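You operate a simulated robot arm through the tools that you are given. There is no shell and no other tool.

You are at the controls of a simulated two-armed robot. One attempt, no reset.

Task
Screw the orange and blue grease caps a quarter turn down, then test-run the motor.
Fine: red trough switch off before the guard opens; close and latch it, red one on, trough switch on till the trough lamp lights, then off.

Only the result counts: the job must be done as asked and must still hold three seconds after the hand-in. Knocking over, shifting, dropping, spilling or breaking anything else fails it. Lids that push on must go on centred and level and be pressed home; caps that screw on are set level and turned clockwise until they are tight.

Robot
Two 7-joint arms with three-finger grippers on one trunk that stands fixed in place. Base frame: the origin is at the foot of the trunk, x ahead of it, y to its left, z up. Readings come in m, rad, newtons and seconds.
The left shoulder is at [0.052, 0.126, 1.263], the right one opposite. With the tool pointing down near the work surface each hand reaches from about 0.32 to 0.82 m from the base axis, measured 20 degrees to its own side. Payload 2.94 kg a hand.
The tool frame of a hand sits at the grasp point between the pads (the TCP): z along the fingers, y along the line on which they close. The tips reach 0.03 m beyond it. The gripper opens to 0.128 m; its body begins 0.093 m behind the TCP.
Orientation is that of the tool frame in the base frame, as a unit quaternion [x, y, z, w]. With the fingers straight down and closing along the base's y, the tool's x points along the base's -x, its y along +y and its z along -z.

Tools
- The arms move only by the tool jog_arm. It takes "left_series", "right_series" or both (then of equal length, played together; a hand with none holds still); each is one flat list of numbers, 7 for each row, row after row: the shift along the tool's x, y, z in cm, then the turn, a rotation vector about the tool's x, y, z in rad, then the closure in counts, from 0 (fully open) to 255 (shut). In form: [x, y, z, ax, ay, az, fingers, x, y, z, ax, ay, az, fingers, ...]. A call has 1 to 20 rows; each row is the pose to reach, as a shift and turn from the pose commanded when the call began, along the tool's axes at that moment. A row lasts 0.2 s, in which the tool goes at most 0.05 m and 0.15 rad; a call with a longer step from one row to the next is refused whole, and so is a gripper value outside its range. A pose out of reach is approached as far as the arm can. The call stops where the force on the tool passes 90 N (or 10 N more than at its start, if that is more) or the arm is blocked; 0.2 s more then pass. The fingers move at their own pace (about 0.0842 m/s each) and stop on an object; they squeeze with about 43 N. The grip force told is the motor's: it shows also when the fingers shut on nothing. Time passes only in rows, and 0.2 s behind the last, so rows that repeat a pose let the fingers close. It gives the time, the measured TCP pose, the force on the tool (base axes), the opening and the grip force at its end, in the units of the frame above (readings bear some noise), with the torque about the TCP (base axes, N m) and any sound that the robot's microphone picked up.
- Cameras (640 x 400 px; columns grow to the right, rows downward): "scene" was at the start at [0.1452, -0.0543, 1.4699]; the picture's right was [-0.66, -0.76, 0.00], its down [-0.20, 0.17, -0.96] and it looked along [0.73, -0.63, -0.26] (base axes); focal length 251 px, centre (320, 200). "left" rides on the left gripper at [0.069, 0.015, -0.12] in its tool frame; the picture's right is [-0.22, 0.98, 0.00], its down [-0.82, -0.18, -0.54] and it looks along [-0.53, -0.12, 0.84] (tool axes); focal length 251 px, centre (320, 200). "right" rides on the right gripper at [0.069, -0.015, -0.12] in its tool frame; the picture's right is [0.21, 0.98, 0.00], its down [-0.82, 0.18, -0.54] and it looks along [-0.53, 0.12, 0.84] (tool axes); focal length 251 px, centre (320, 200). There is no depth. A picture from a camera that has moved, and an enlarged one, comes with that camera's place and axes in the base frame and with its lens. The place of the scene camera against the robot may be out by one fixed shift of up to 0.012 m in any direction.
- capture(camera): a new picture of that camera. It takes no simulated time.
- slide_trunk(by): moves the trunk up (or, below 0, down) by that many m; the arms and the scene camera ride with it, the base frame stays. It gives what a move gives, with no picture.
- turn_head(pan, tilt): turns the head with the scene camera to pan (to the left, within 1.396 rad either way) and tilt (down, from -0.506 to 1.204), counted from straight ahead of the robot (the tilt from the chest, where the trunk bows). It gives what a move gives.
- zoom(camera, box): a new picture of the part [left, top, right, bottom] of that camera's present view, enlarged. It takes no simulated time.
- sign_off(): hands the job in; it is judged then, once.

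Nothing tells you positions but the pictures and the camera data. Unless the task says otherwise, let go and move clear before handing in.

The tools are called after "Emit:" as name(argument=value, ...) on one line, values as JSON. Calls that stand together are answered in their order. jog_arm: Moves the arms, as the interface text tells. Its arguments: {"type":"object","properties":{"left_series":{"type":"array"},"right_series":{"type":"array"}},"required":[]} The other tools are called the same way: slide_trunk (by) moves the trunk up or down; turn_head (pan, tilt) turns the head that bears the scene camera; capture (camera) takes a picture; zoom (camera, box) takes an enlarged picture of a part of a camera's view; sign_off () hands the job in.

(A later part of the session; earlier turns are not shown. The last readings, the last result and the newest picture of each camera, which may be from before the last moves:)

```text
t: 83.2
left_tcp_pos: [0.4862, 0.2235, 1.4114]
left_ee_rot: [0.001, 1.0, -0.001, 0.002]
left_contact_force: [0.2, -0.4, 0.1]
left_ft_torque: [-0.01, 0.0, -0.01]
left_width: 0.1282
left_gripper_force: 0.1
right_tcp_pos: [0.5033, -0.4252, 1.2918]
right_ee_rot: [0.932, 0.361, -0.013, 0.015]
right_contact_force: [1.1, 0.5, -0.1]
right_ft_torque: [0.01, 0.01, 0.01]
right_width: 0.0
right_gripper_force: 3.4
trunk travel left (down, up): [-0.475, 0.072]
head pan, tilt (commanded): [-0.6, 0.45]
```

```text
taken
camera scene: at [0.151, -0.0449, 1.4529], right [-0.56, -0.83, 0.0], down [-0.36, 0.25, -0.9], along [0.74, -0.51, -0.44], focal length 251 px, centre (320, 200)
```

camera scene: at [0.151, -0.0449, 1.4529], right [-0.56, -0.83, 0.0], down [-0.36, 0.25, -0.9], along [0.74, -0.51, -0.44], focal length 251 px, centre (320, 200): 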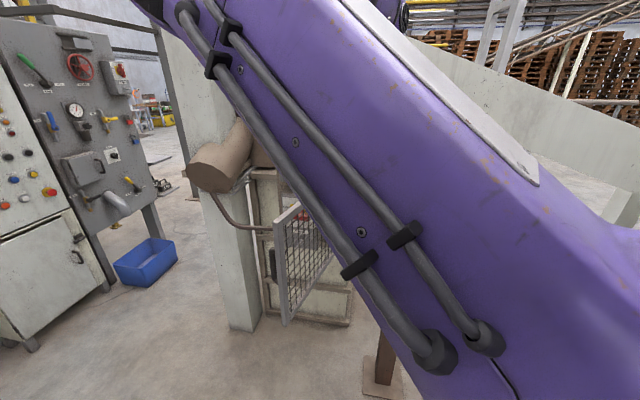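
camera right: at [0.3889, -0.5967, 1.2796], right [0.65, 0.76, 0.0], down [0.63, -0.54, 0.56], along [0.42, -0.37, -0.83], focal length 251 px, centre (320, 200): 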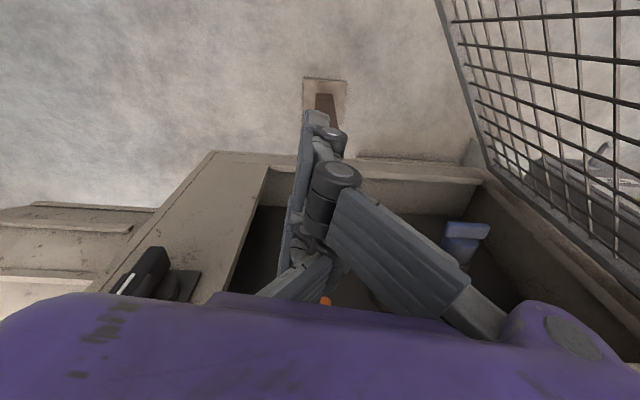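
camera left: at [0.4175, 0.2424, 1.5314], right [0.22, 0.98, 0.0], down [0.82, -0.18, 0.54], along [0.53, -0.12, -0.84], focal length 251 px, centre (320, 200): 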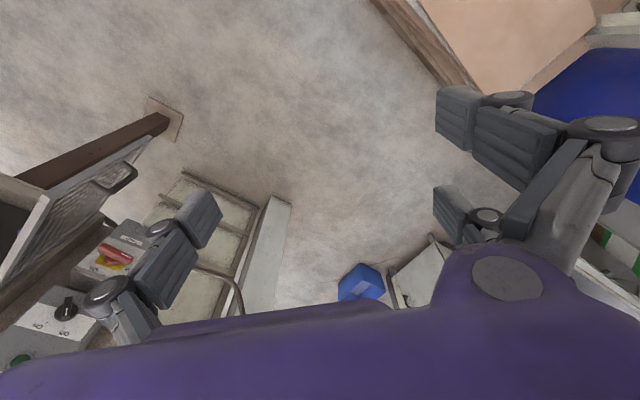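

No reach flags now. I'll finish the roll and then start pitching the hand up toward the machine.

Emit:
jog_arm(right_series=[0, 0, 0, 0, 0, 0.14, 255, 0, 0, 0, 0, 0, 0.28, 255, 0, 0, 0, 0, 0, 0.42, 255, 0, 0, 0, 0, 0, 0.56, 255, 0, 0, 0, 0, 0, 0.7, 255, 0, 0, 0, 0, 0, 0.84, 255, 0, 0, 0, 0, 0, 0.98, 255, 0, 0, 0, 0, 0, 1.12, 255, 0, 0, 0, 0, 0, 1.26, 255, 0, 0, 0, 0, 0, 1.4, 255, 0, 0, 0, 0, 0, 1.52, 255])

Emit:
jog_arm(right_series=[0, 0, 0, 0, 0.14, 0, 255, 0, 0, 0, 0, 0.28, 0, 255, 0, 0, 0, 0, 0.42, 0, 255, 0, 0, 0, 0, 0.56, 0, 255, 0, 0, 0, 0, 0.7, 0, 255])

Emit:
capture(camera="scene")

```text
t: 85.6
left_tcp_pos: [0.4854, 0.2232, 1.413]
left_ee_rot: [0.001, 1.0, 0.001, 0.002]
left_contact_force: [-0.7, 0.5, -0.8]
left_ft_torque: [0.0, -0.02, 0.0]
left_width: 0.128
left_gripper_force: 0.0
right_tcp_pos: [0.5029, -0.4256, 1.2933]
right_ee_rot: [0.924, -0.381, 0.0, 0.019]
right_contact_force: [0.0, 0.2, 0.1]
right_ft_torque: [-0.03, -0.02, 0.02]
right_width: 0.0
right_gripper_force: 3.1
trunk travel left (down, up): [-0.475, 0.072]
head pan, tilt (commanded): [-0.6, 0.45]
```

```text
t: 86.8
left_tcp_pos: [0.4859, 0.2237, 1.4135]
left_ee_rot: [0.001, 1.0, -0.001, 0.001]
left_contact_force: [-0.2, 0.5, 0.8]
left_ft_torque: [-0.01, 0.0, 0.0]
left_width: 0.1279
left_gripper_force: 0.1
right_tcp_pos: [0.502, -0.4242, 1.2933]
right_ee_rot: [0.868, -0.349, 0.319, 0.149]
right_contact_force: [0.7, -0.3, 0.4]
right_ft_torque: [-0.01, 0.01, 0.0]
right_width: 0.0
right_gripper_force: 3.4
trunk travel left (down, up): [-0.475, 0.072]
head pan, tilt (commanded): [-0.6, 0.45]
```

```text
taken
camera scene: at [0.1505, -0.0447, 1.453], right [-0.56, -0.83, 0.0], down [-0.36, 0.25, -0.9], along [0.74, -0.51, -0.44], focal length 251 px, centre (320, 200)
```

scene: 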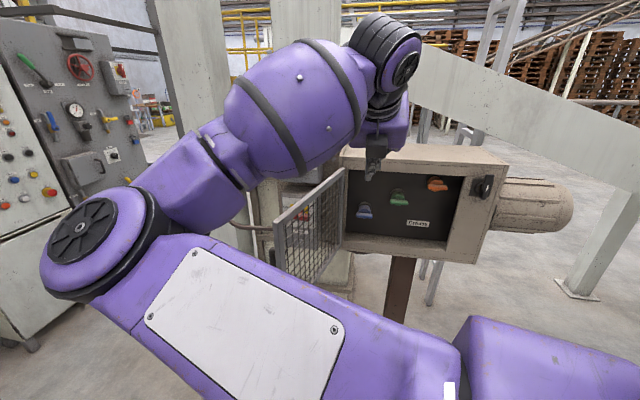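

The elbow is now low-left, similar to the good posture, with no reach flags. I'll continue pitching to level.

Emit:
jog_arm(right_series=[0, 0, 0, 0, 0.14, 0, 255, 0, 0, 0, 0, 0.28, 0, 255, 0, 0, 0, 0, 0.42, 0, 255])

Emit:
capture(camera="scene")

Emit:
jog_arm(right_series=[0, 0, 0, 0, 0.14, 0, 255, 0, 0, 0, 0, 0.28, 0, 255, 0, 0, 0, 0, 0.42, 0, 255])

Emit:
capture(camera="scene")

```text
t: 87.6
left_tcp_pos: [0.4859, 0.2242, 1.4127]
left_ee_rot: [0.001, 1.0, 0.0, 0.002]
left_contact_force: [-0.3, 0.1, 0.6]
left_ft_torque: [0.03, 0.03, 0.01]
left_width: 0.1279
left_gripper_force: 0.1
right_tcp_pos: [0.5029, -0.4259, 1.2939]
right_ee_rot: [0.783, -0.311, 0.492, 0.22]
right_contact_force: [-0.5, 0.5, -0.5]
right_ft_torque: [0.03, 0.01, 0.01]
right_width: 0.0
right_gripper_force: 3.4
trunk travel left (down, up): [-0.475, 0.072]
head pan, tilt (commanded): [-0.6, 0.45]
```

```text
taken
camera scene: at [0.1506, -0.0451, 1.4529], right [-0.56, -0.83, 0.0], down [-0.36, 0.25, -0.9], along [0.74, -0.51, -0.44], focal length 251 px, centre (320, 200)
```

scene: 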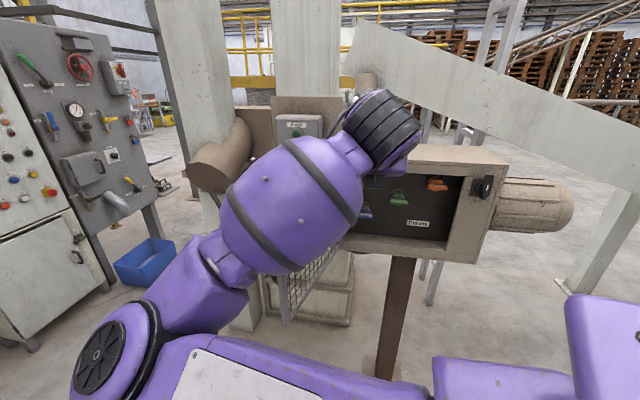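

```text
t: 88.4
left_tcp_pos: [0.4855, 0.2256, 1.4136]
left_ee_rot: [0.001, 1.0, -0.002, 0.002]
left_contact_force: [0.0, 0.7, 0.4]
left_ft_torque: [-0.08, 0.0, -0.02]
left_width: 0.1278
left_gripper_force: 0.0
right_tcp_pos: [0.4963, -0.4342, 1.3091]
right_ee_rot: [0.701, -0.297, 0.598, 0.251]
right_contact_force: [-0.4, 0.7, 0.1]
right_ft_torque: [0.02, 0.01, -0.01]
right_width: 0.0002
right_gripper_force: 3.1
right hand out of reach, approached as far as the arm can: row 2, 3
trunk travel left (down, up): [-0.475, 0.072]
head pan, tilt (commanded): [-0.6, 0.45]
```

```text
taken
camera scene: at [0.1499, -0.0427, 1.4532], right [-0.56, -0.83, 0.0], down [-0.36, 0.24, -0.9], along [0.74, -0.51, -0.43], focal length 251 px, centre (320, 200)
```

scene: 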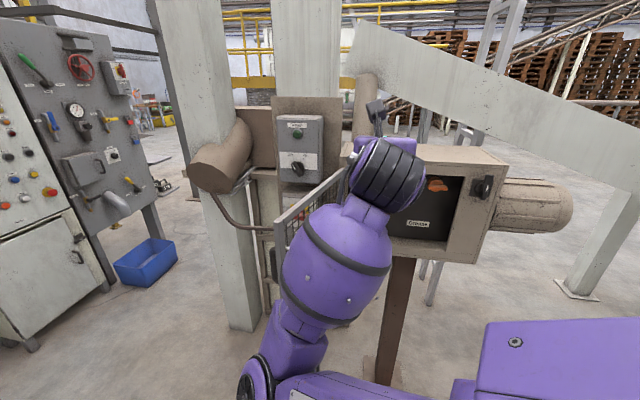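

The elbow is back down. I'll lower the hand to cap height and finish levelling, centred on the opening.

Emit:
jog_arm(right_series=[-3.5, 2, 0.5, 0.003, 0.04, 0, 255, -7, 4, 1, 0.006, 0.08, 0, 255, -10.5, 6, 1.6, 0.009, 0.12, 0, 255, -14.8, 8, 2.2, 0.012, 0.158, 0, 255])

Emit:
capture(camera="scene")

Emit:
capture(camera="right")

```text
t: 89.4
left_tcp_pos: [0.4856, 0.2245, 1.4117]
left_ee_rot: [0.0, 1.0, -0.001, 0.002]
left_contact_force: [0.4, -0.3, -0.5]
left_ft_torque: [-0.04, -0.03, 0.01]
left_width: 0.1279
left_gripper_force: 0.0
right_tcp_pos: [0.4883, -0.4578, 1.3124]
right_ee_rot: [0.666, -0.32, 0.622, 0.258]
right_contact_force: [0.1, -1.0, 0.5]
right_ft_torque: [0.02, 0.0, -0.01]
right_width: 0.0
right_gripper_force: 2.8
right hand out of reach, approached as far as the arm can: row 1, 2, 3, 4
trunk travel left (down, up): [-0.475, 0.072]
head pan, tilt (commanded): [-0.6, 0.45]
```

```text
taken
camera scene: at [0.1505, -0.0441, 1.453], right [-0.56, -0.83, 0.0], down [-0.36, 0.25, -0.9], along [0.74, -0.51, -0.43], focal length 251 px, centre (320, 200)
```

scene: 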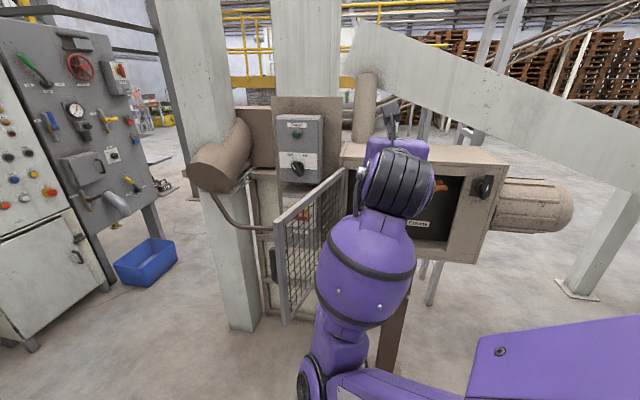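

```text
taken
camera right: at [0.42, -0.3671, 1.3916], right [-0.73, -0.67, 0.16], down [-0.51, 0.37, -0.78], along [0.46, -0.65, -0.61], focal length 251 px, centre (320, 200)
```

right: 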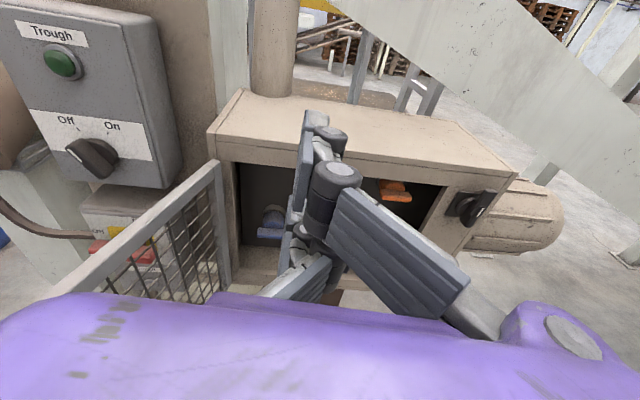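

The elbow is swinging under the hand. I'll continue lowering in small steps.

Emit:
jog_arm(right_series=[-2.5, 1, 1, 0.003, 0.03, 0, 255, -5, 2, 2, 0.006, 0.06, 0, 255, -7.5, 3, 3, 0.009, 0.09, 0, 255, -10, 4, 3, 0.012, 0.09, 0, 255])

Emit:
capture(camera="scene")

```text
t: 90.4
left_tcp_pos: [0.485, 0.2237, 1.4129]
left_ee_rot: [0.002, 1.0, 0.0, 0.002]
left_contact_force: [-0.1, 0.3, -0.8]
left_ft_torque: [-0.05, -0.03, 0.04]
left_width: 0.1281
left_gripper_force: 0.1
right_tcp_pos: [0.4715, -0.4967, 1.2073]
right_ee_rot: [0.639, -0.305, 0.654, 0.267]
right_contact_force: [0.0, 0.7, 0.3]
right_ft_torque: [0.0, 0.04, 0.01]
right_width: 0.0003
right_gripper_force: 3.0
trunk travel left (down, up): [-0.475, 0.072]
head pan, tilt (commanded): [-0.6, 0.45]
```

```text
taken
camera scene: at [0.1497, -0.0449, 1.4531], right [-0.56, -0.83, 0.0], down [-0.36, 0.25, -0.9], along [0.74, -0.51, -0.43], focal length 251 px, centre (320, 200)
```

scene: 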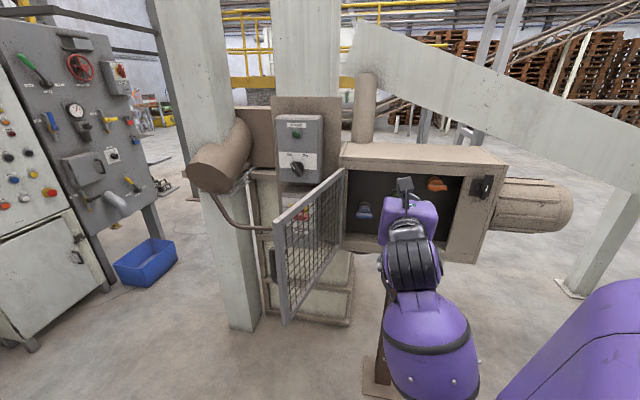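

The elbow-low posture is restored with no reach flags. I'll square the hand up and look straight into the box at the caps.

Emit:
jog_arm(right_series=[-2.5, 2, -1, 0.015, 0, -0.018, 255, -5, 4, -2, 0.03, 0, -0.036, 255, -7.5, 6, -3, 0.046, 0, -0.055, 255])

Emit:
capture(camera="right")

Emit:
zoom(camera="right", box=[60, 0, 460, 200])

Emit:
zoom(camera="scene", box=[330, 140, 510, 270])

```text
t: 91.2
left_tcp_pos: [0.4871, 0.2246, 1.4126]
left_ee_rot: [0.001, 1.0, -0.001, 0.001]
left_contact_force: [0.2, -0.1, -0.5]
left_ft_torque: [-0.02, 0.03, 0.0]
left_width: 0.1281
left_gripper_force: 0.0
right_tcp_pos: [0.4115, -0.5104, 1.1294]
right_ee_rot: [0.654, -0.272, 0.651, 0.272]
right_contact_force: [1.3, 0.1, 0.3]
right_ft_torque: [-0.01, -0.01, -0.03]
right_width: 0.0
right_gripper_force: 3.0
trunk travel left (down, up): [-0.475, 0.072]
head pan, tilt (commanded): [-0.6, 0.45]
```

```text
taken
camera right: at [0.3378, -0.4145, 1.1969], right [-0.69, -0.69, 0.22], down [-0.51, 0.26, -0.82], along [0.51, -0.68, -0.53], focal length 251 px, centre (320, 200)
```

right: 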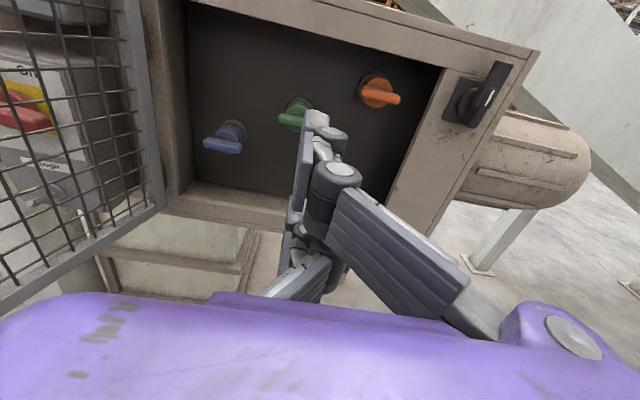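

```text
1.60 times, centred on (260, 100) of right
camera zoom: at [0.3378, -0.4145, 1.1969], right [-0.69, -0.69, 0.22], down [-0.51, 0.26, -0.82], along [0.51, -0.68, -0.53], focal length 402 px, centre (416, 360)
```

zoom: 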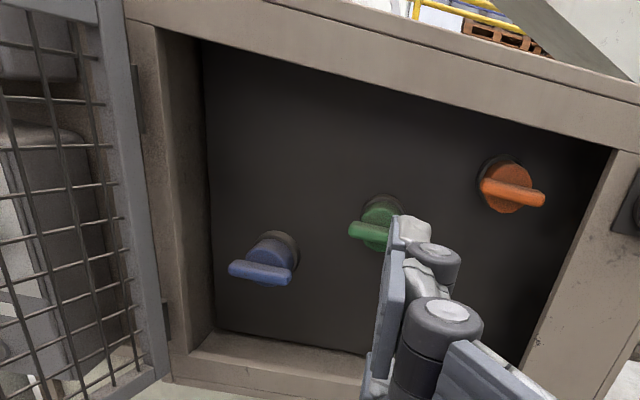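

```text
3.08 times, centred on (420, 205) of scene
camera zoom: at [0.152, -0.0435, 1.4527], right [-0.56, -0.83, 0.0], down [-0.36, 0.24, -0.9], along [0.74, -0.51, -0.44], focal length 772 px, centre (12, 185)
```

zoom: 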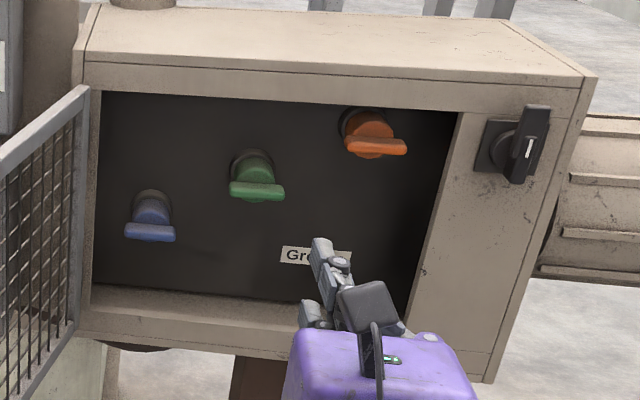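

The view is good. The orange bar is at about (n=0.900, s=0.151, z=1.150), and the box opening's top edge is at z≈1.198. I'll roll so the fingers close vertically, with a narrow opening, and line up in front of the orange cap at standoff.

Emit:
jog_arm(right_series=[0.2, 0.7, 0.5, 0, 0, -0.143, 200, 0.4, 1.4, 1, 0, 0, -0.286, 180, 0.6, 2.1, 1.5, 0, 0, -0.429, 180, 0.8, 2.9, 2, 0, 0, -0.571, 180, 1.0, 3.6, 2.5, 0, 0, -0.714, 180, 1.2, 4.3, 3, 0, 0, -0.857, 180, 1.4, 5, 3.5, 0, 0, -1.0, 180, 1.6, 5.8, 4, 0, 0, -1.143, 180, 1.8, 6.5, 4.5, 0, 0, -1.286, 180, 2.0, 7.2, 5, 0, 0, -1.428, 180, 2.1, 8.0, 5.5, 0, 0, -1.571, 180])

Emit:
capture(camera="right")

Emit:
zoom(camera="right", box=[220, 20, 420, 180])

```text
t: 93.6
left_tcp_pos: [0.486, 0.2239, 1.4133]
left_ee_rot: [0.003, 1.0, 0.0, 0.002]
left_contact_force: [0.3, -0.1, -1.4]
left_ft_torque: [0.0, 0.03, -0.01]
left_width: 0.1283
left_gripper_force: 0.0
right_tcp_pos: [0.393, -0.6072, 1.1502]
right_ee_rot: [0.655, 0.27, 0.269, 0.653]
right_contact_force: [0.6, 0.7, -0.5]
right_ft_torque: [0.02, 0.03, 0.01]
right_width: 0.0376
right_gripper_force: 0.0
trunk travel left (down, up): [-0.475, 0.072]
head pan, tilt (commanded): [-0.6, 0.45]
```

```text
taken
camera right: at [0.3563, -0.4733, 1.1339], right [0.16, 0.15, 0.98], down [-0.96, -0.2, 0.18], along [0.22, -0.97, 0.12], focal length 251 px, centre (320, 200)
```

right: 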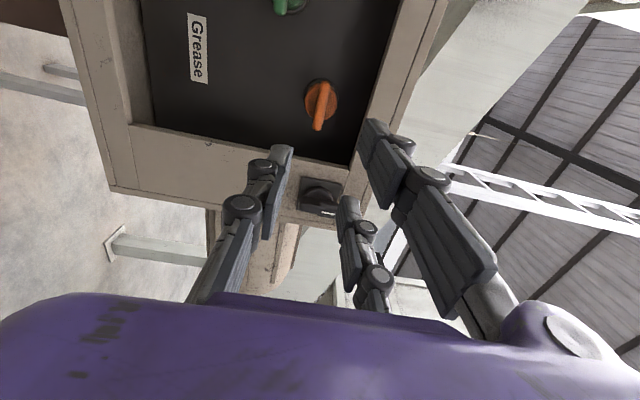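

```text
2.50 times, centred on (320, 100) of right
camera zoom: at [0.3563, -0.4733, 1.1339], right [0.16, 0.15, 0.98], down [-0.96, -0.2, 0.18], along [0.22, -0.97, 0.12], focal length 629 px, centre (320, 450)
```

zoom: 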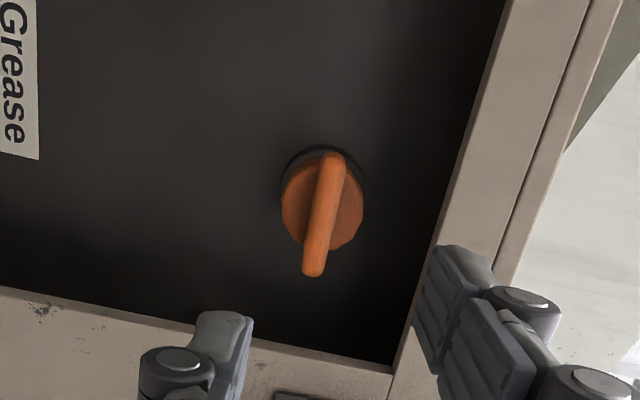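

The hand is aligned with the orange bar within 1–2 mm. The bar stands about 28 mm proud of its cap. I'll narrow the fingers and advance in stages, watching the upper lip.

Emit:
jog_arm(right_series=[0, 0, 3, 0, 0, 0, 203, 0, 0, 6, 0, 0, 0, 203, 0, 0, 9, 0, 0, 0, 203, 0, 0, 12, 0, 0, 0, 203, 0, 0, 14.5, 0, 0, 0, 203])

Emit:
capture(camera="right")

Emit:
zoom(camera="scene", box=[330, 130, 530, 270])

```text
t: 94.8
left_tcp_pos: [0.4854, 0.224, 1.4126]
left_ee_rot: [0.001, 1.0, 0.001, 0.003]
left_contact_force: [0.1, -0.6, -0.3]
left_ft_torque: [0.0, 0.03, -0.01]
left_width: 0.1279
left_gripper_force: 0.1
right_tcp_pos: [0.4952, -0.7098, 1.149]
right_ee_rot: [0.655, 0.269, 0.269, 0.653]
right_contact_force: [-0.5, 0.0, -0.5]
right_ft_torque: [0.0, -0.03, -0.03]
right_width: 0.026
right_gripper_force: 0.1
trunk travel left (down, up): [-0.475, 0.072]
head pan, tilt (commanded): [-0.6, 0.45]
```

```text
taken
camera right: at [0.4593, -0.5757, 1.1332], right [0.15, 0.15, 0.98], down [-0.96, -0.2, 0.18], along [0.22, -0.97, 0.11], focal length 251 px, centre (320, 200)
```

right: 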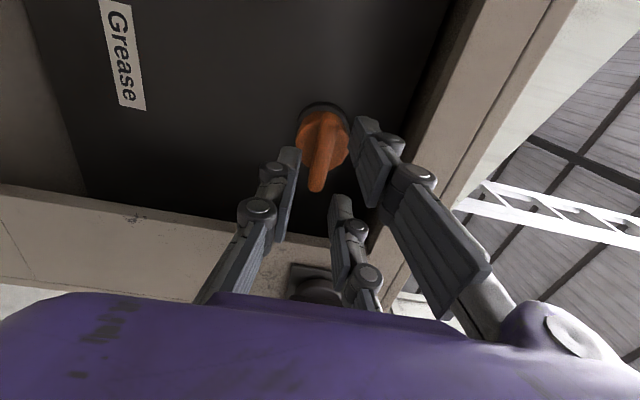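

```text
2.86 times, centred on (430, 200) of scene
camera zoom: at [0.1509, -0.0452, 1.4529], right [-0.56, -0.83, 0.0], down [-0.36, 0.25, -0.9], along [0.74, -0.51, -0.44], focal length 717 px, centre (6, 200)
```

zoom: 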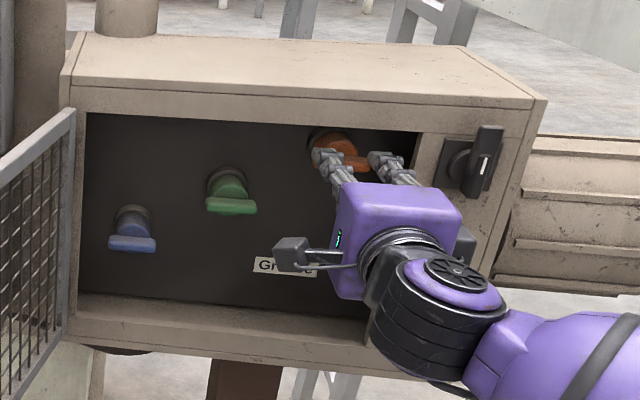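

The bar sits between the fingertips. I'll ease in the last 4 cm, watching for contact.

Emit:
jog_arm(right_series=[0, 0.15, 1, 0, 0, 0, 203, 0.1, 0.15, 2, 0, 0, 0, 203, 0.15, 0.15, 3, 0, 0, 0, 203, 0.15, 0.15, 4, 0, 0, 0, 203])

Emit:
capture(camera="right")

```text
t: 95.8
left_tcp_pos: [0.4816, 0.2276, 1.4126]
left_ee_rot: [0.001, 1.0, -0.001, 0.003]
left_contact_force: [0.2, 1.1, -0.8]
left_ft_torque: [-0.01, 0.0, 0.0]
left_width: 0.128
left_gripper_force: 0.0
right_tcp_pos: [0.5196, -0.7323, 1.1499]
right_ee_rot: [0.655, 0.271, 0.269, 0.652]
right_contact_force: [-30.7, 28.1, -11.1]
right_ft_torque: [0.83, 0.87, -0.05]
right_width: 0.0335
right_gripper_force: 4.6
trunk travel left (down, up): [-0.475, 0.072]
head pan, tilt (commanded): [-0.6, 0.45]
```

```text
taken
camera right: at [0.4837, -0.5989, 1.1344], right [0.16, 0.15, 0.98], down [-0.96, -0.2, 0.18], along [0.22, -0.97, 0.11], focal length 251 px, centre (320, 200)
```

right: 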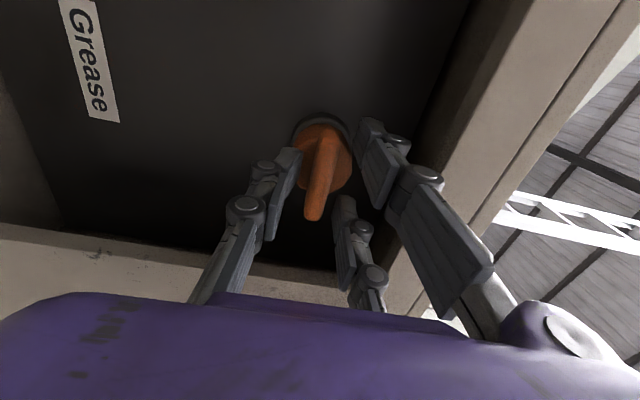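

The lower fingertip touched the cap body (about 42 N), so the cap disc starts near n≈0.912 with radius of about 24 mm. I'll back off 6 mm, lower 2.5 mm to centre on the bar, and close.

Emit:
jog_arm(right_series=[0, -0.1, -0.6, 0, 0, 0, 203, 0, -0.25, -0.6, 0, 0, 0, 203, 0, -0.25, -0.6, 0, 0, 0, 255, 0, -0.25, -0.6, 0, 0, 0, 255, 0, -0.25, -0.6, 0, 0, 0, 255])

Emit:
capture(camera="right")

```text
t: 97.0
left_tcp_pos: [0.4842, 0.2242, 1.4137]
left_ee_rot: [0.001, 1.0, 0.0, 0.003]
left_contact_force: [0.1, -0.7, -0.3]
left_ft_torque: [0.02, -0.01, 0.01]
left_width: 0.1281
left_gripper_force: 0.0
right_tcp_pos: [0.5194, -0.7319, 1.1499]
right_ee_rot: [0.653, 0.27, 0.269, 0.654]
right_contact_force: [-9.4, 8.0, -2.7]
right_ft_torque: [-0.03, 0.02, 0.06]
right_width: 0.0119
right_gripper_force: 38.3
trunk travel left (down, up): [-0.475, 0.072]
head pan, tilt (commanded): [-0.6, 0.45]
```

```text
taken
camera right: at [0.4828, -0.5983, 1.1341], right [0.15, 0.15, 0.98], down [-0.96, -0.19, 0.18], along [0.22, -0.97, 0.12], focal length 251 px, centre (320, 200)
```

right: 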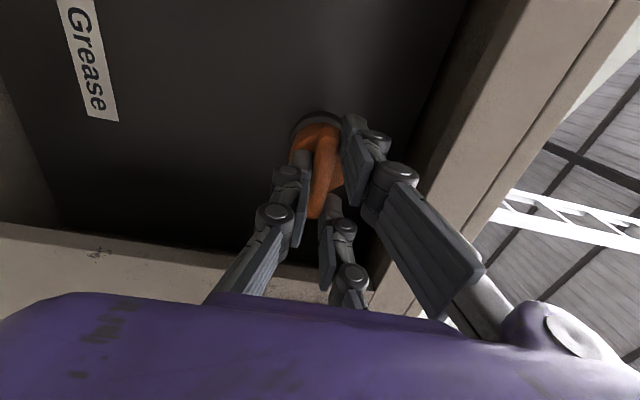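

The orange bar is gripped (0.012 m). I'll turn it clockwise, starting with about half and then checking.

Emit:
jog_arm(right_series=[0, 0, 0, 0, 0, 0.131, 255, 0, 0, 0, 0, 0, 0.262, 255, 0, 0, 0, 0, 0, 0.393, 255, 0, 0, 0, 0, 0, 0.524, 255, 0, 0, 0, 0, 0, 0.654, 255, 0, 0, 0, 0, 0, 0.785, 255])

Emit:
capture(camera="right")

```text
t: 98.4
left_tcp_pos: [0.4844, 0.2241, 1.4139]
left_ee_rot: [0.001, 1.0, -0.001, 0.002]
left_contact_force: [0.7, 0.0, 0.4]
left_ft_torque: [0.0, -0.01, 0.03]
left_width: 0.128
left_gripper_force: 0.1
right_tcp_pos: [0.5185, -0.7313, 1.1501]
right_ee_rot: [0.708, -0.003, 0.499, 0.5]
right_contact_force: [-4.3, 6.1, 2.6]
right_ft_torque: [0.5, 0.54, -0.73]
right_width: 0.0118
right_gripper_force: 39.4
trunk travel left (down, up): [-0.475, 0.072]
head pan, tilt (commanded): [-0.6, 0.45]
```

```text
taken
camera right: at [0.4761, -0.6049, 1.1871], right [-0.38, -0.38, 0.84], down [-0.88, -0.11, -0.45], along [0.27, -0.92, -0.29], focal length 251 px, centre (320, 200)
```

right: 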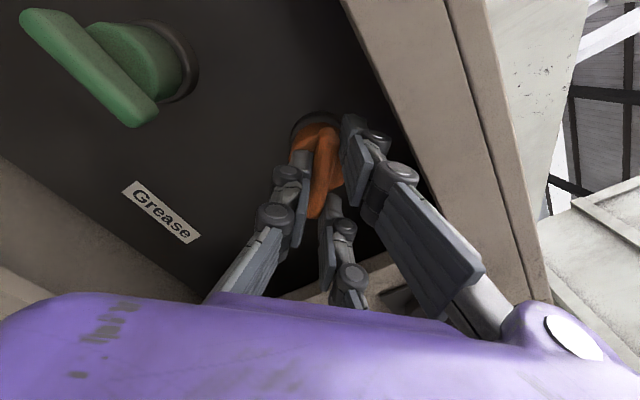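

The cap turns with the hand. I'll complete the quarter turn.

Emit:
jog_arm(right_series=[0, 0, 0, 0, 0, 0.131, 255, 0, 0, 0, 0, 0, 0.262, 255, 0, 0, 0, 0, 0, 0.393, 255, 0, 0, 0, 0, 0, 0.524, 255, 0, 0, 0, 0, 0, 0.654, 255, 0, 0, 0, 0, 0, 0.785, 255, 0, 0, 0, 0, 0, 0.785, 255])

Emit:
capture(camera="right")

```text
t: 100.0
left_tcp_pos: [0.4846, 0.2264, 1.4125]
left_ee_rot: [0.001, 1.0, -0.001, 0.001]
left_contact_force: [-0.5, -0.2, 0.3]
left_ft_torque: [0.01, 0.03, 0.04]
left_width: 0.1281
left_gripper_force: 0.2
right_tcp_pos: [0.5189, -0.731, 1.1496]
right_ee_rot: [0.653, -0.272, 0.653, 0.271]
right_contact_force: [-3.3, 6.0, 1.3]
right_ft_torque: [0.19, 0.14, 0.1]
right_width: 0.0119
right_gripper_force: 38.8
trunk travel left (down, up): [-0.475, 0.072]
head pan, tilt (commanded): [-0.6, 0.45]
```

```text
taken
camera right: at [0.4449, -0.636, 1.2177], right [-0.69, -0.69, 0.21], down [-0.51, 0.26, -0.82], along [0.51, -0.68, -0.53], focal length 251 px, centre (320, 200)
```

right: 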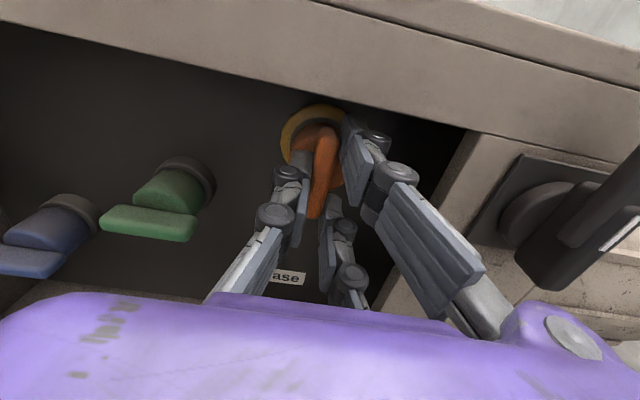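

A ring of grease has appeared around the orange cap, so the quarter turn took. I'll release with a small opening and back out.

Emit:
jog_arm(right_series=[0, 0, 0, 0, 0, 0, 203, 0, 0, 0, 0, 0, 0, 203, 0, 0, -2, 0, 0, 0, 203, 0, 0, -5, 0, 0, 0, 203, 0, 0, -9, 0, 0, 0, 203, 0, 0, -13, 0, 0, 0, 203, 0, 0, -17, 0, 0, 0, 203])

Emit:
capture(camera="right")

Emit:
zoom(camera="right", box=[60, 0, 420, 200])

```text
t: 101.6
left_tcp_pos: [0.4852, 0.2246, 1.4131]
left_ee_rot: [0.001, 1.0, -0.001, 0.001]
left_contact_force: [-0.1, -0.1, 0.1]
left_ft_torque: [0.02, -0.01, 0.01]
left_width: 0.1282
left_gripper_force: 0.1
right_tcp_pos: [0.3997, -0.6116, 1.1493]
right_ee_rot: [0.653, -0.272, 0.653, 0.272]
right_contact_force: [0.4, -0.2, 0.4]
right_ft_torque: [0.04, 0.02, 0.03]
right_width: 0.0261
right_gripper_force: 0.1
trunk travel left (down, up): [-0.475, 0.072]
head pan, tilt (commanded): [-0.6, 0.45]
```

```text
taken
camera right: at [0.3248, -0.5159, 1.218], right [-0.69, -0.69, 0.22], down [-0.51, 0.26, -0.82], along [0.51, -0.68, -0.53], focal length 251 px, centre (320, 200)
```

right: 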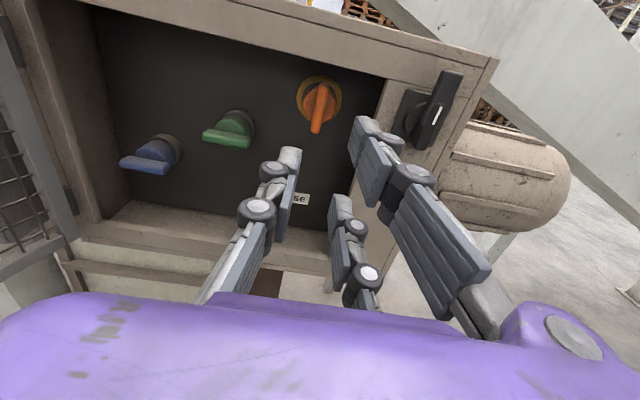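

```text
1.78 times, centred on (240, 100) of right
camera zoom: at [0.3248, -0.5159, 1.218], right [-0.69, -0.69, 0.22], down [-0.51, 0.26, -0.82], along [0.51, -0.68, -0.53], focal length 447 px, centre (462, 378)
```

zoom: 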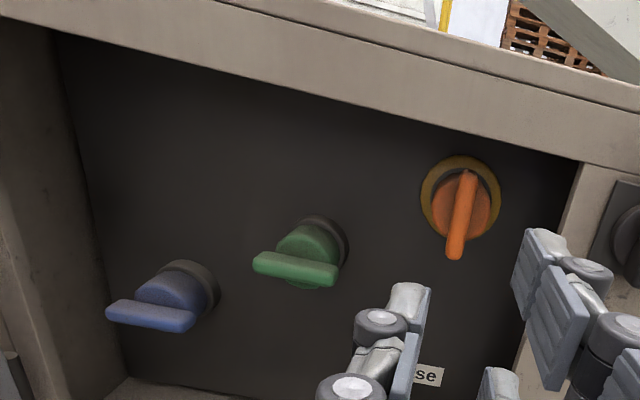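

Orange is done: its bar is vertical. The blue bar is at about (n=0.896, s=-0.060, z=1.029). I'll move across to it at standoff, rolling the hand so the fingers close vertically again.

Emit:
jog_arm(right_series=[-1.09, -1.92, -1, 0, 0, -0.143, 190, -2.18, -3.84, -2, 0, 0, -0.286, 180, -3.27, -5.76, -2, 0, 0, -0.429, 180, -4.36, -7.68, -2, 0, 0, -0.571, 180, -5.45, -9.6, -2, 0, 0, -0.714, 180, -6.54, -11.5, -2, 0, 0, -0.857, 180, -7.63, -13.4, -2, 0, 0, -1.0, 180, -8.72, -15.4, -2, 0, 0, -1.143, 180, -9.8, -17.3, -2, 0, 0, -1.286, 180, -10.9, -19.2, -2, 0, 0, -1.428, 180, -12, -21.1, -2, 0, 0, -1.571, 180])

Emit:
capture(camera="right")

Emit:
capture(camera="scene")

```text
t: 104.0
left_tcp_pos: [0.4861, 0.224, 1.4113]
left_ee_rot: [0.001, 1.0, -0.001, 0.002]
left_contact_force: [-0.4, -1.0, 1.0]
left_ft_torque: [0.01, 0.0, -0.01]
left_width: 0.1282
left_gripper_force: 0.1
right_tcp_pos: [0.5369, -0.4475, 1.0275]
right_ee_rot: [0.655, 0.271, 0.267, 0.653]
right_contact_force: [-0.2, 0.0, 0.9]
right_ft_torque: [0.03, -0.01, -0.05]
right_width: 0.0374
right_gripper_force: 0.1
trunk travel left (down, up): [-0.475, 0.072]
head pan, tilt (commanded): [-0.6, 0.45]
```

```text
taken
camera right: at [0.4999, -0.3148, 1.0121], right [0.16, 0.15, 0.98], down [-0.96, -0.2, 0.19], along [0.22, -0.97, 0.12], focal length 251 px, centre (320, 200)
```

right: 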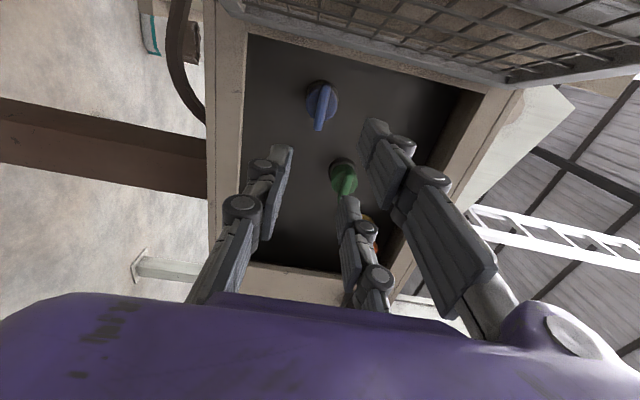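

```text
taken
camera scene: at [0.1511, -0.0447, 1.4529], right [-0.56, -0.83, 0.0], down [-0.36, 0.25, -0.9], along [0.74, -0.51, -0.44], focal length 251 px, centre (320, 200)
```

scene: 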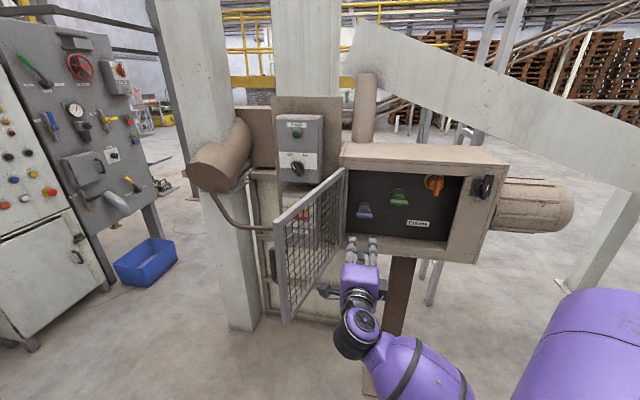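

Aligned near the blue cap. I'll zoom to check the alignment and the door clearance.

Emit:
zoom(camera="right", box=[240, 40, 440, 200])

Emit:
zoom(camera="scene", box=[270, 150, 470, 320])

```text
2.50 times, centred on (340, 120) of right
camera zoom: at [0.4999, -0.3148, 1.0121], right [0.16, 0.15, 0.98], down [-0.96, -0.2, 0.19], along [0.22, -0.97, 0.12], focal length 629 px, centre (270, 400)
```

zoom: 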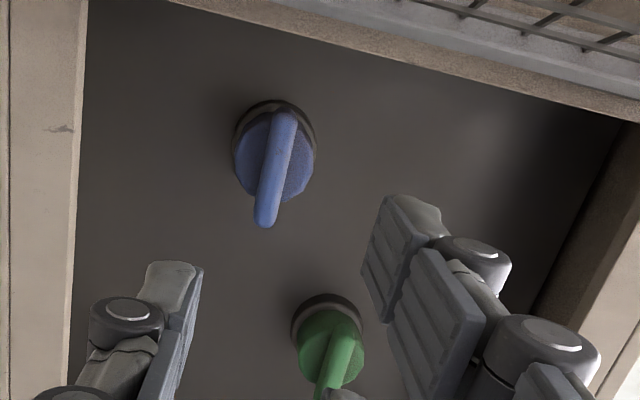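

```text
2.35 times, centred on (370, 235) of scene
camera zoom: at [0.1511, -0.0447, 1.4529], right [-0.56, -0.83, 0.0], down [-0.36, 0.25, -0.9], along [0.74, -0.51, -0.44], focal length 591 px, centre (202, 118)
```

zoom: 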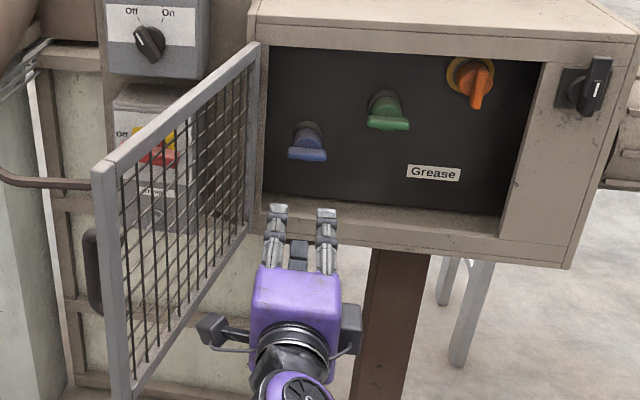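

The hand is within 2–3 mm of the blue bar. The door sits at about 105°, so clearance to the hand's left side will be small. I'll advance part way and check the gap.

Emit:
jog_arm(right_series=[-0.1, 0.1, 3, 0, 0, 0, 203, -0.2, 0.15, 6, 0, 0, 0, 203, -0.2, 0.15, 9, 0, 0, 0, 203, -0.2, 0.15, 12, 0, 0, 0, 203])

Emit:
zoom(camera="scene", box=[270, 150, 430, 300])

Emit:
capture(camera="right")

```text
t: 105.0
left_tcp_pos: [0.486, 0.2231, 1.4124]
left_ee_rot: [0.0, 1.0, 0.001, 0.003]
left_contact_force: [-1.1, 0.0, -1.1]
left_ft_torque: [0.02, 0.04, 0.01]
left_width: 0.1278
left_gripper_force: 0.1
right_tcp_pos: [0.6204, -0.5354, 1.0283]
right_ee_rot: [0.654, 0.27, 0.268, 0.654]
right_contact_force: [0.2, -0.5, 0.3]
right_ft_torque: [0.0, 0.01, 0.02]
right_width: 0.0261
right_gripper_force: 0.0
trunk travel left (down, up): [-0.475, 0.072]
head pan, tilt (commanded): [-0.6, 0.45]
```

```text
2.67 times, centred on (350, 225) of scene
camera zoom: at [0.1513, -0.0453, 1.4528], right [-0.56, -0.83, 0.0], down [-0.36, 0.25, -0.9], along [0.74, -0.51, -0.44], focal length 669 px, centre (240, 133)
```

zoom: 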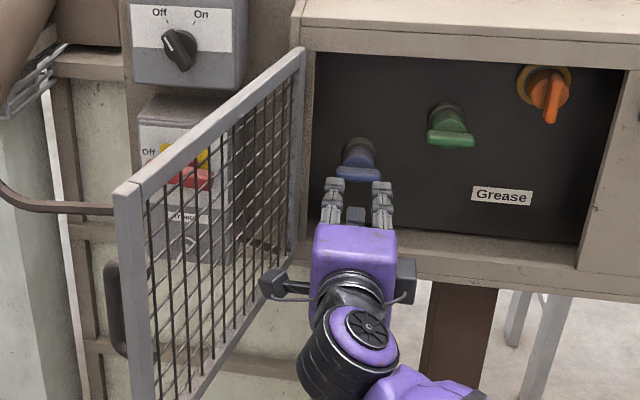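

```text
taken
camera right: at [0.5836, -0.4019, 1.0135], right [0.16, 0.15, 0.98], down [-0.96, -0.2, 0.18], along [0.22, -0.97, 0.11], focal length 251 px, centre (320, 200)
```

right: 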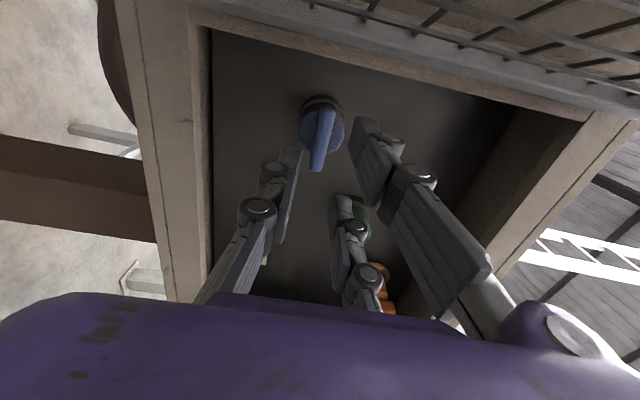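

Still clear: the gap to the door is several millimetres at worst, and the bar is centred. I'll ease in the last 6 cm.

Emit:
jog_arm(right_series=[0, 0, 2, 0, 0, 0, 203, 0, 0, 4, 0, 0, 0, 203, 0, 0, 5.3, 0, 0, 0, 203, 0, 0, 6.3, 0, 0, 0, 203])

Emit:
capture(camera="right")

Emit:
zoom(camera="scene", box=[290, 160, 410, 270])

```text
t: 106.0
left_tcp_pos: [0.4865, 0.223, 1.4131]
left_ee_rot: [0.0, 1.0, 0.0, 0.002]
left_contact_force: [1.0, 0.0, -0.8]
left_ft_torque: [-0.01, 0.01, -0.03]
left_width: 0.1278
left_gripper_force: 0.0
right_tcp_pos: [0.663, -0.5806, 1.0306]
right_ee_rot: [0.654, 0.27, 0.269, 0.653]
right_contact_force: [0.5, -0.6, 0.0]
right_ft_torque: [0.0, 0.02, 0.0]
right_width: 0.0262
right_gripper_force: 0.1
trunk travel left (down, up): [-0.475, 0.072]
head pan, tilt (commanded): [-0.6, 0.45]
```

```text
taken
camera right: at [0.6268, -0.4473, 1.0141], right [0.15, 0.15, 0.98], down [-0.96, -0.2, 0.18], along [0.22, -0.97, 0.11], focal length 251 px, centre (320, 200)
```

right: 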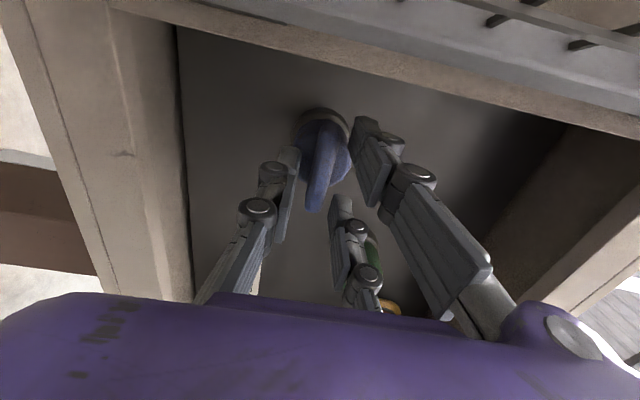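

```text
3.64 times, centred on (350, 215) of scene
camera zoom: at [0.1509, -0.0452, 1.4529], right [-0.56, -0.83, 0.0], down [-0.36, 0.25, -0.9], along [0.74, -0.51, -0.44], focal length 913 px, centre (211, 146)
```

zoom: 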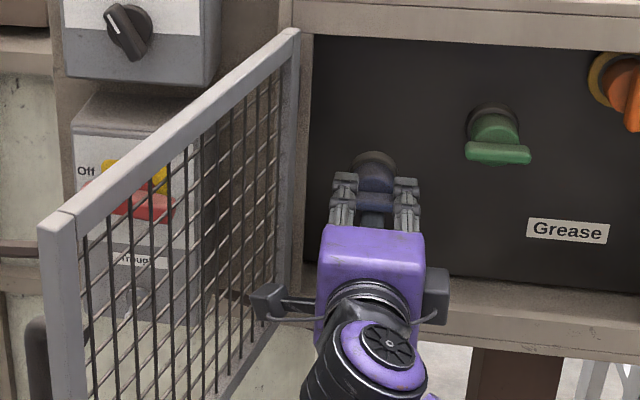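

In position with no contact. I'll close on the blue bar.

Emit:
jog_arm(right_series=[0, -0.1, 0.2, 0, 0, 0, 255, 0, -0.1, 0.2, 0, 0, 0, 255, 0, -0.1, 0.2, 0, 0, 0, 255])

Emit:
capture(camera="right")

```text
t: 106.8
left_tcp_pos: [0.4849, 0.2238, 1.413]
left_ee_rot: [0.002, 1.0, -0.001, 0.002]
left_contact_force: [-0.1, 0.7, -1.2]
left_ft_torque: [0.0, 0.0, 0.01]
left_width: 0.1281
left_gripper_force: 0.0
right_tcp_pos: [0.6639, -0.5809, 1.0294]
right_ee_rot: [0.654, 0.27, 0.269, 0.653]
right_contact_force: [-6.9, 5.3, 1.2]
right_ft_torque: [-0.02, -0.07, -0.17]
right_width: 0.012
right_gripper_force: 39.5
trunk travel left (down, up): [-0.475, 0.072]
head pan, tilt (commanded): [-0.6, 0.45]
```

```text
taken
camera right: at [0.6271, -0.4476, 1.0142], right [0.15, 0.15, 0.98], down [-0.96, -0.2, 0.18], along [0.22, -0.97, 0.12], focal length 251 px, centre (320, 200)
```

right: 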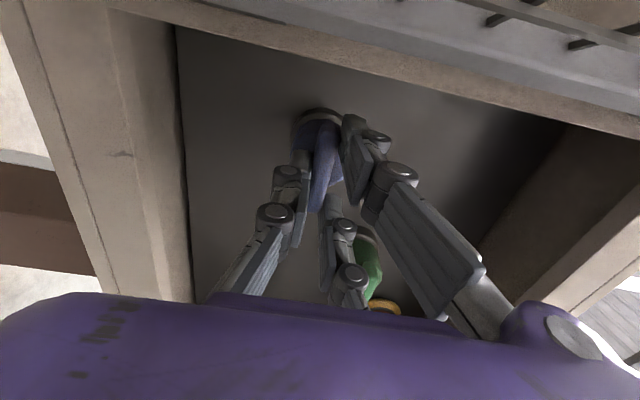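

The blue bar is gripped. I'll turn it clockwise a quarter turn.

Emit:
jog_arm(right_series=[0, 0, 0, 0, 0, 0.131, 255, 0, 0, 0, 0, 0, 0.262, 255, 0, 0, 0, 0, 0, 0.393, 255, 0, 0, 0, 0, 0, 0.524, 255, 0, 0, 0, 0, 0, 0.654, 255, 0, 0, 0, 0, 0, 0.785, 255])

Emit:
capture(camera="right")

Emit:
jog_arm(right_series=[0, 0, 0, 0, 0, 0.131, 255, 0, 0, 0, 0, 0, 0.262, 255, 0, 0, 0, 0, 0, 0.393, 255, 0, 0, 0, 0, 0, 0.524, 255, 0, 0, 0, 0, 0, 0.654, 255, 0, 0, 0, 0, 0, 0.785, 255, 0, 0, 0, 0, 0, 0.785, 255])

Emit:
capture(camera="right")

```text
t: 108.2
left_tcp_pos: [0.4841, 0.2235, 1.4119]
left_ee_rot: [0.0, 1.0, -0.002, 0.002]
left_contact_force: [0.0, -0.4, 0.0]
left_ft_torque: [0.01, 0.01, -0.01]
left_width: 0.1278
left_gripper_force: 0.0
right_tcp_pos: [0.6638, -0.5806, 1.0279]
right_ee_rot: [0.708, -0.002, 0.499, 0.5]
right_contact_force: [-11.6, 9.1, -4.2]
right_ft_torque: [-0.18, -0.14, 0.28]
right_width: 0.0119
right_gripper_force: 39.0
trunk travel left (down, up): [-0.475, 0.072]
head pan, tilt (commanded): [-0.6, 0.45]
```

```text
taken
camera right: at [0.6207, -0.4541, 1.0663], right [-0.38, -0.38, 0.84], down [-0.88, -0.11, -0.45], along [0.27, -0.92, -0.29], focal length 251 px, centre (320, 200)
```

right: 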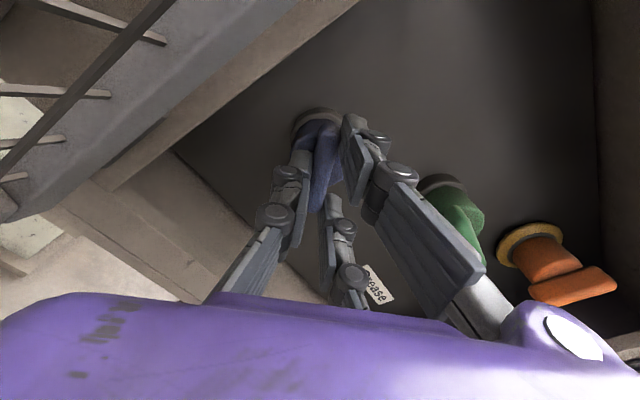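

```text
t: 109.8
left_tcp_pos: [0.4856, 0.2259, 1.4122]
left_ee_rot: [0.001, 1.0, -0.001, 0.002]
left_contact_force: [0.4, -0.8, 0.2]
left_ft_torque: [0.01, 0.01, 0.01]
left_width: 0.1278
left_gripper_force: 0.2
right_tcp_pos: [0.6649, -0.5799, 1.0286]
right_ee_rot: [0.654, -0.271, 0.652, 0.27]
right_contact_force: [-7.7, 18.8, -11.0]
right_ft_torque: [0.64, 0.65, 0.25]
right_width: 0.0117
right_gripper_force: 38.8
trunk travel left (down, up): [-0.475, 0.072]
head pan, tilt (commanded): [-0.6, 0.45]
```

```text
taken
camera right: at [0.5904, -0.4844, 1.0966], right [-0.69, -0.69, 0.21], down [-0.51, 0.26, -0.82], along [0.51, -0.68, -0.53], focal length 251 px, centre (320, 200)
```

right: 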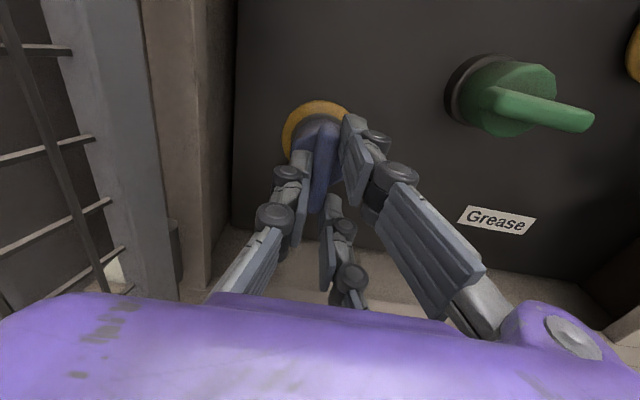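

A grease ring shows at the blue cap too. I'll release gently and back straight out.

Emit:
jog_arm(right_series=[0, 0, 0, 0, 0, 0, 203, 0, 0, 0, 0, 0, 0, 203, 0, 0, -2, 0, 0, 0, 203, 0, 0, -5, 0, 0, 0, 203, 0, 0, -9, 0, 0, 0, 203, 0, 0, -13, 0, 0, 0, 203, 0, 0, -17, 0, 0, 0, 203])

Emit:
capture(camera="right")

Emit:
zoom(camera="scene", box=[260, 130, 520, 290])

```text
t: 111.4
left_tcp_pos: [0.4841, 0.2236, 1.4122]
left_ee_rot: [0.001, 1.0, -0.001, 0.002]
left_contact_force: [-0.2, 0.1, 0.7]
left_ft_torque: [-0.01, -0.03, -0.01]
left_width: 0.1279
left_gripper_force: 0.0
right_tcp_pos: [0.5438, -0.4598, 1.0295]
right_ee_rot: [0.653, -0.272, 0.652, 0.272]
right_contact_force: [0.2, -0.2, 0.2]
right_ft_torque: [0.03, 0.0, -0.01]
right_width: 0.0258
right_gripper_force: 0.0
trunk travel left (down, up): [-0.475, 0.072]
head pan, tilt (commanded): [-0.6, 0.45]
```

```text
taken
camera right: at [0.4692, -0.3644, 1.0983], right [-0.69, -0.69, 0.22], down [-0.51, 0.26, -0.82], along [0.51, -0.68, -0.53], focal length 251 px, centre (320, 200)
```

right: 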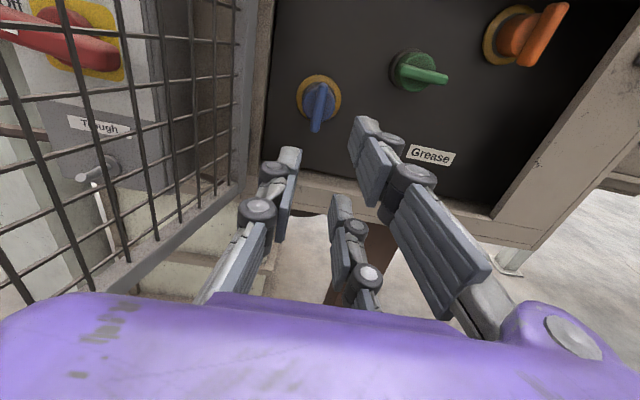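

```text
2.46 times, centred on (390, 210) of scene
camera zoom: at [0.1496, -0.0442, 1.4531], right [-0.56, -0.83, 0.0], down [-0.36, 0.25, -0.9], along [0.74, -0.51, -0.43], focal length 618 px, centre (148, 175)
```

zoom: 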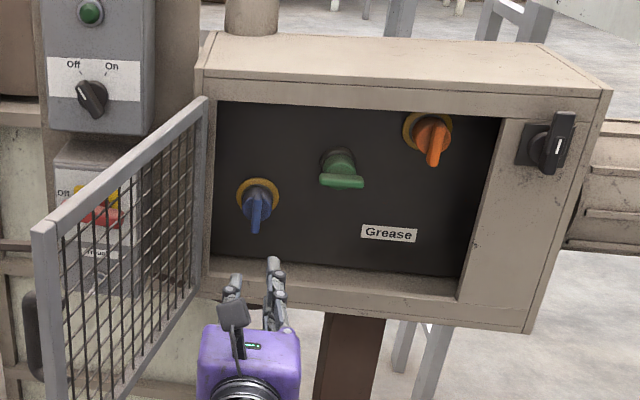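

Both caps are turned and green is untouched. Next I'll close the guard. I'll back the right hand toward the robot, close the fingers, and go around in front of the door's free edge to its outer side.

Emit:
jog_arm(right_series=[0.5, 0, -4, 0, 0, 0, 255, 1, 0, -8, 0, 0, 0, 255, 1.5, 0, -12, 0, 0, 0, 255, 2, 0, -16, 0, 0, 0, 255, 2.5, 0, -20, 0, 0, 0, 255, 3, 0, -23.5, 0, 0, 0, 255])

Emit:
capture(camera="scene")

```text
t: 112.6
left_tcp_pos: [0.4857, 0.2232, 1.4126]
left_ee_rot: [0.002, 1.0, -0.001, 0.002]
left_contact_force: [0.2, 0.1, 0.5]
left_ft_torque: [-0.01, -0.02, 0.01]
left_width: 0.1279
left_gripper_force: 0.0
right_tcp_pos: [0.4579, -0.3011, 1.1374]
right_ee_rot: [0.585, -0.244, 0.736, 0.237]
right_contact_force: [-0.5, 0.6, 0.3]
right_ft_torque: [-0.03, -0.01, -0.03]
right_width: 0.0
right_gripper_force: 3.3
right hand out of reach, approached as far as the arm can: row 6
trunk travel left (down, up): [-0.475, 0.072]
head pan, tilt (commanded): [-0.6, 0.45]
stopped in row 6 (right hand): the arm was blocked; the commanded pose is now the measured one
```

```text
taken
camera scene: at [0.1502, -0.0444, 1.453], right [-0.56, -0.83, 0.0], down [-0.36, 0.25, -0.9], along [0.74, -0.51, -0.43], focal length 251 px, centre (320, 200)
```

scene: 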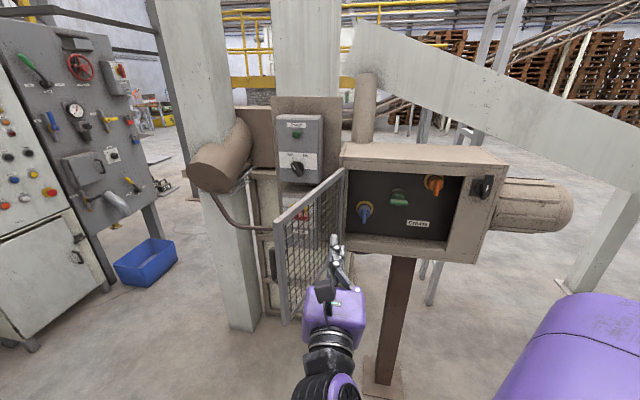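

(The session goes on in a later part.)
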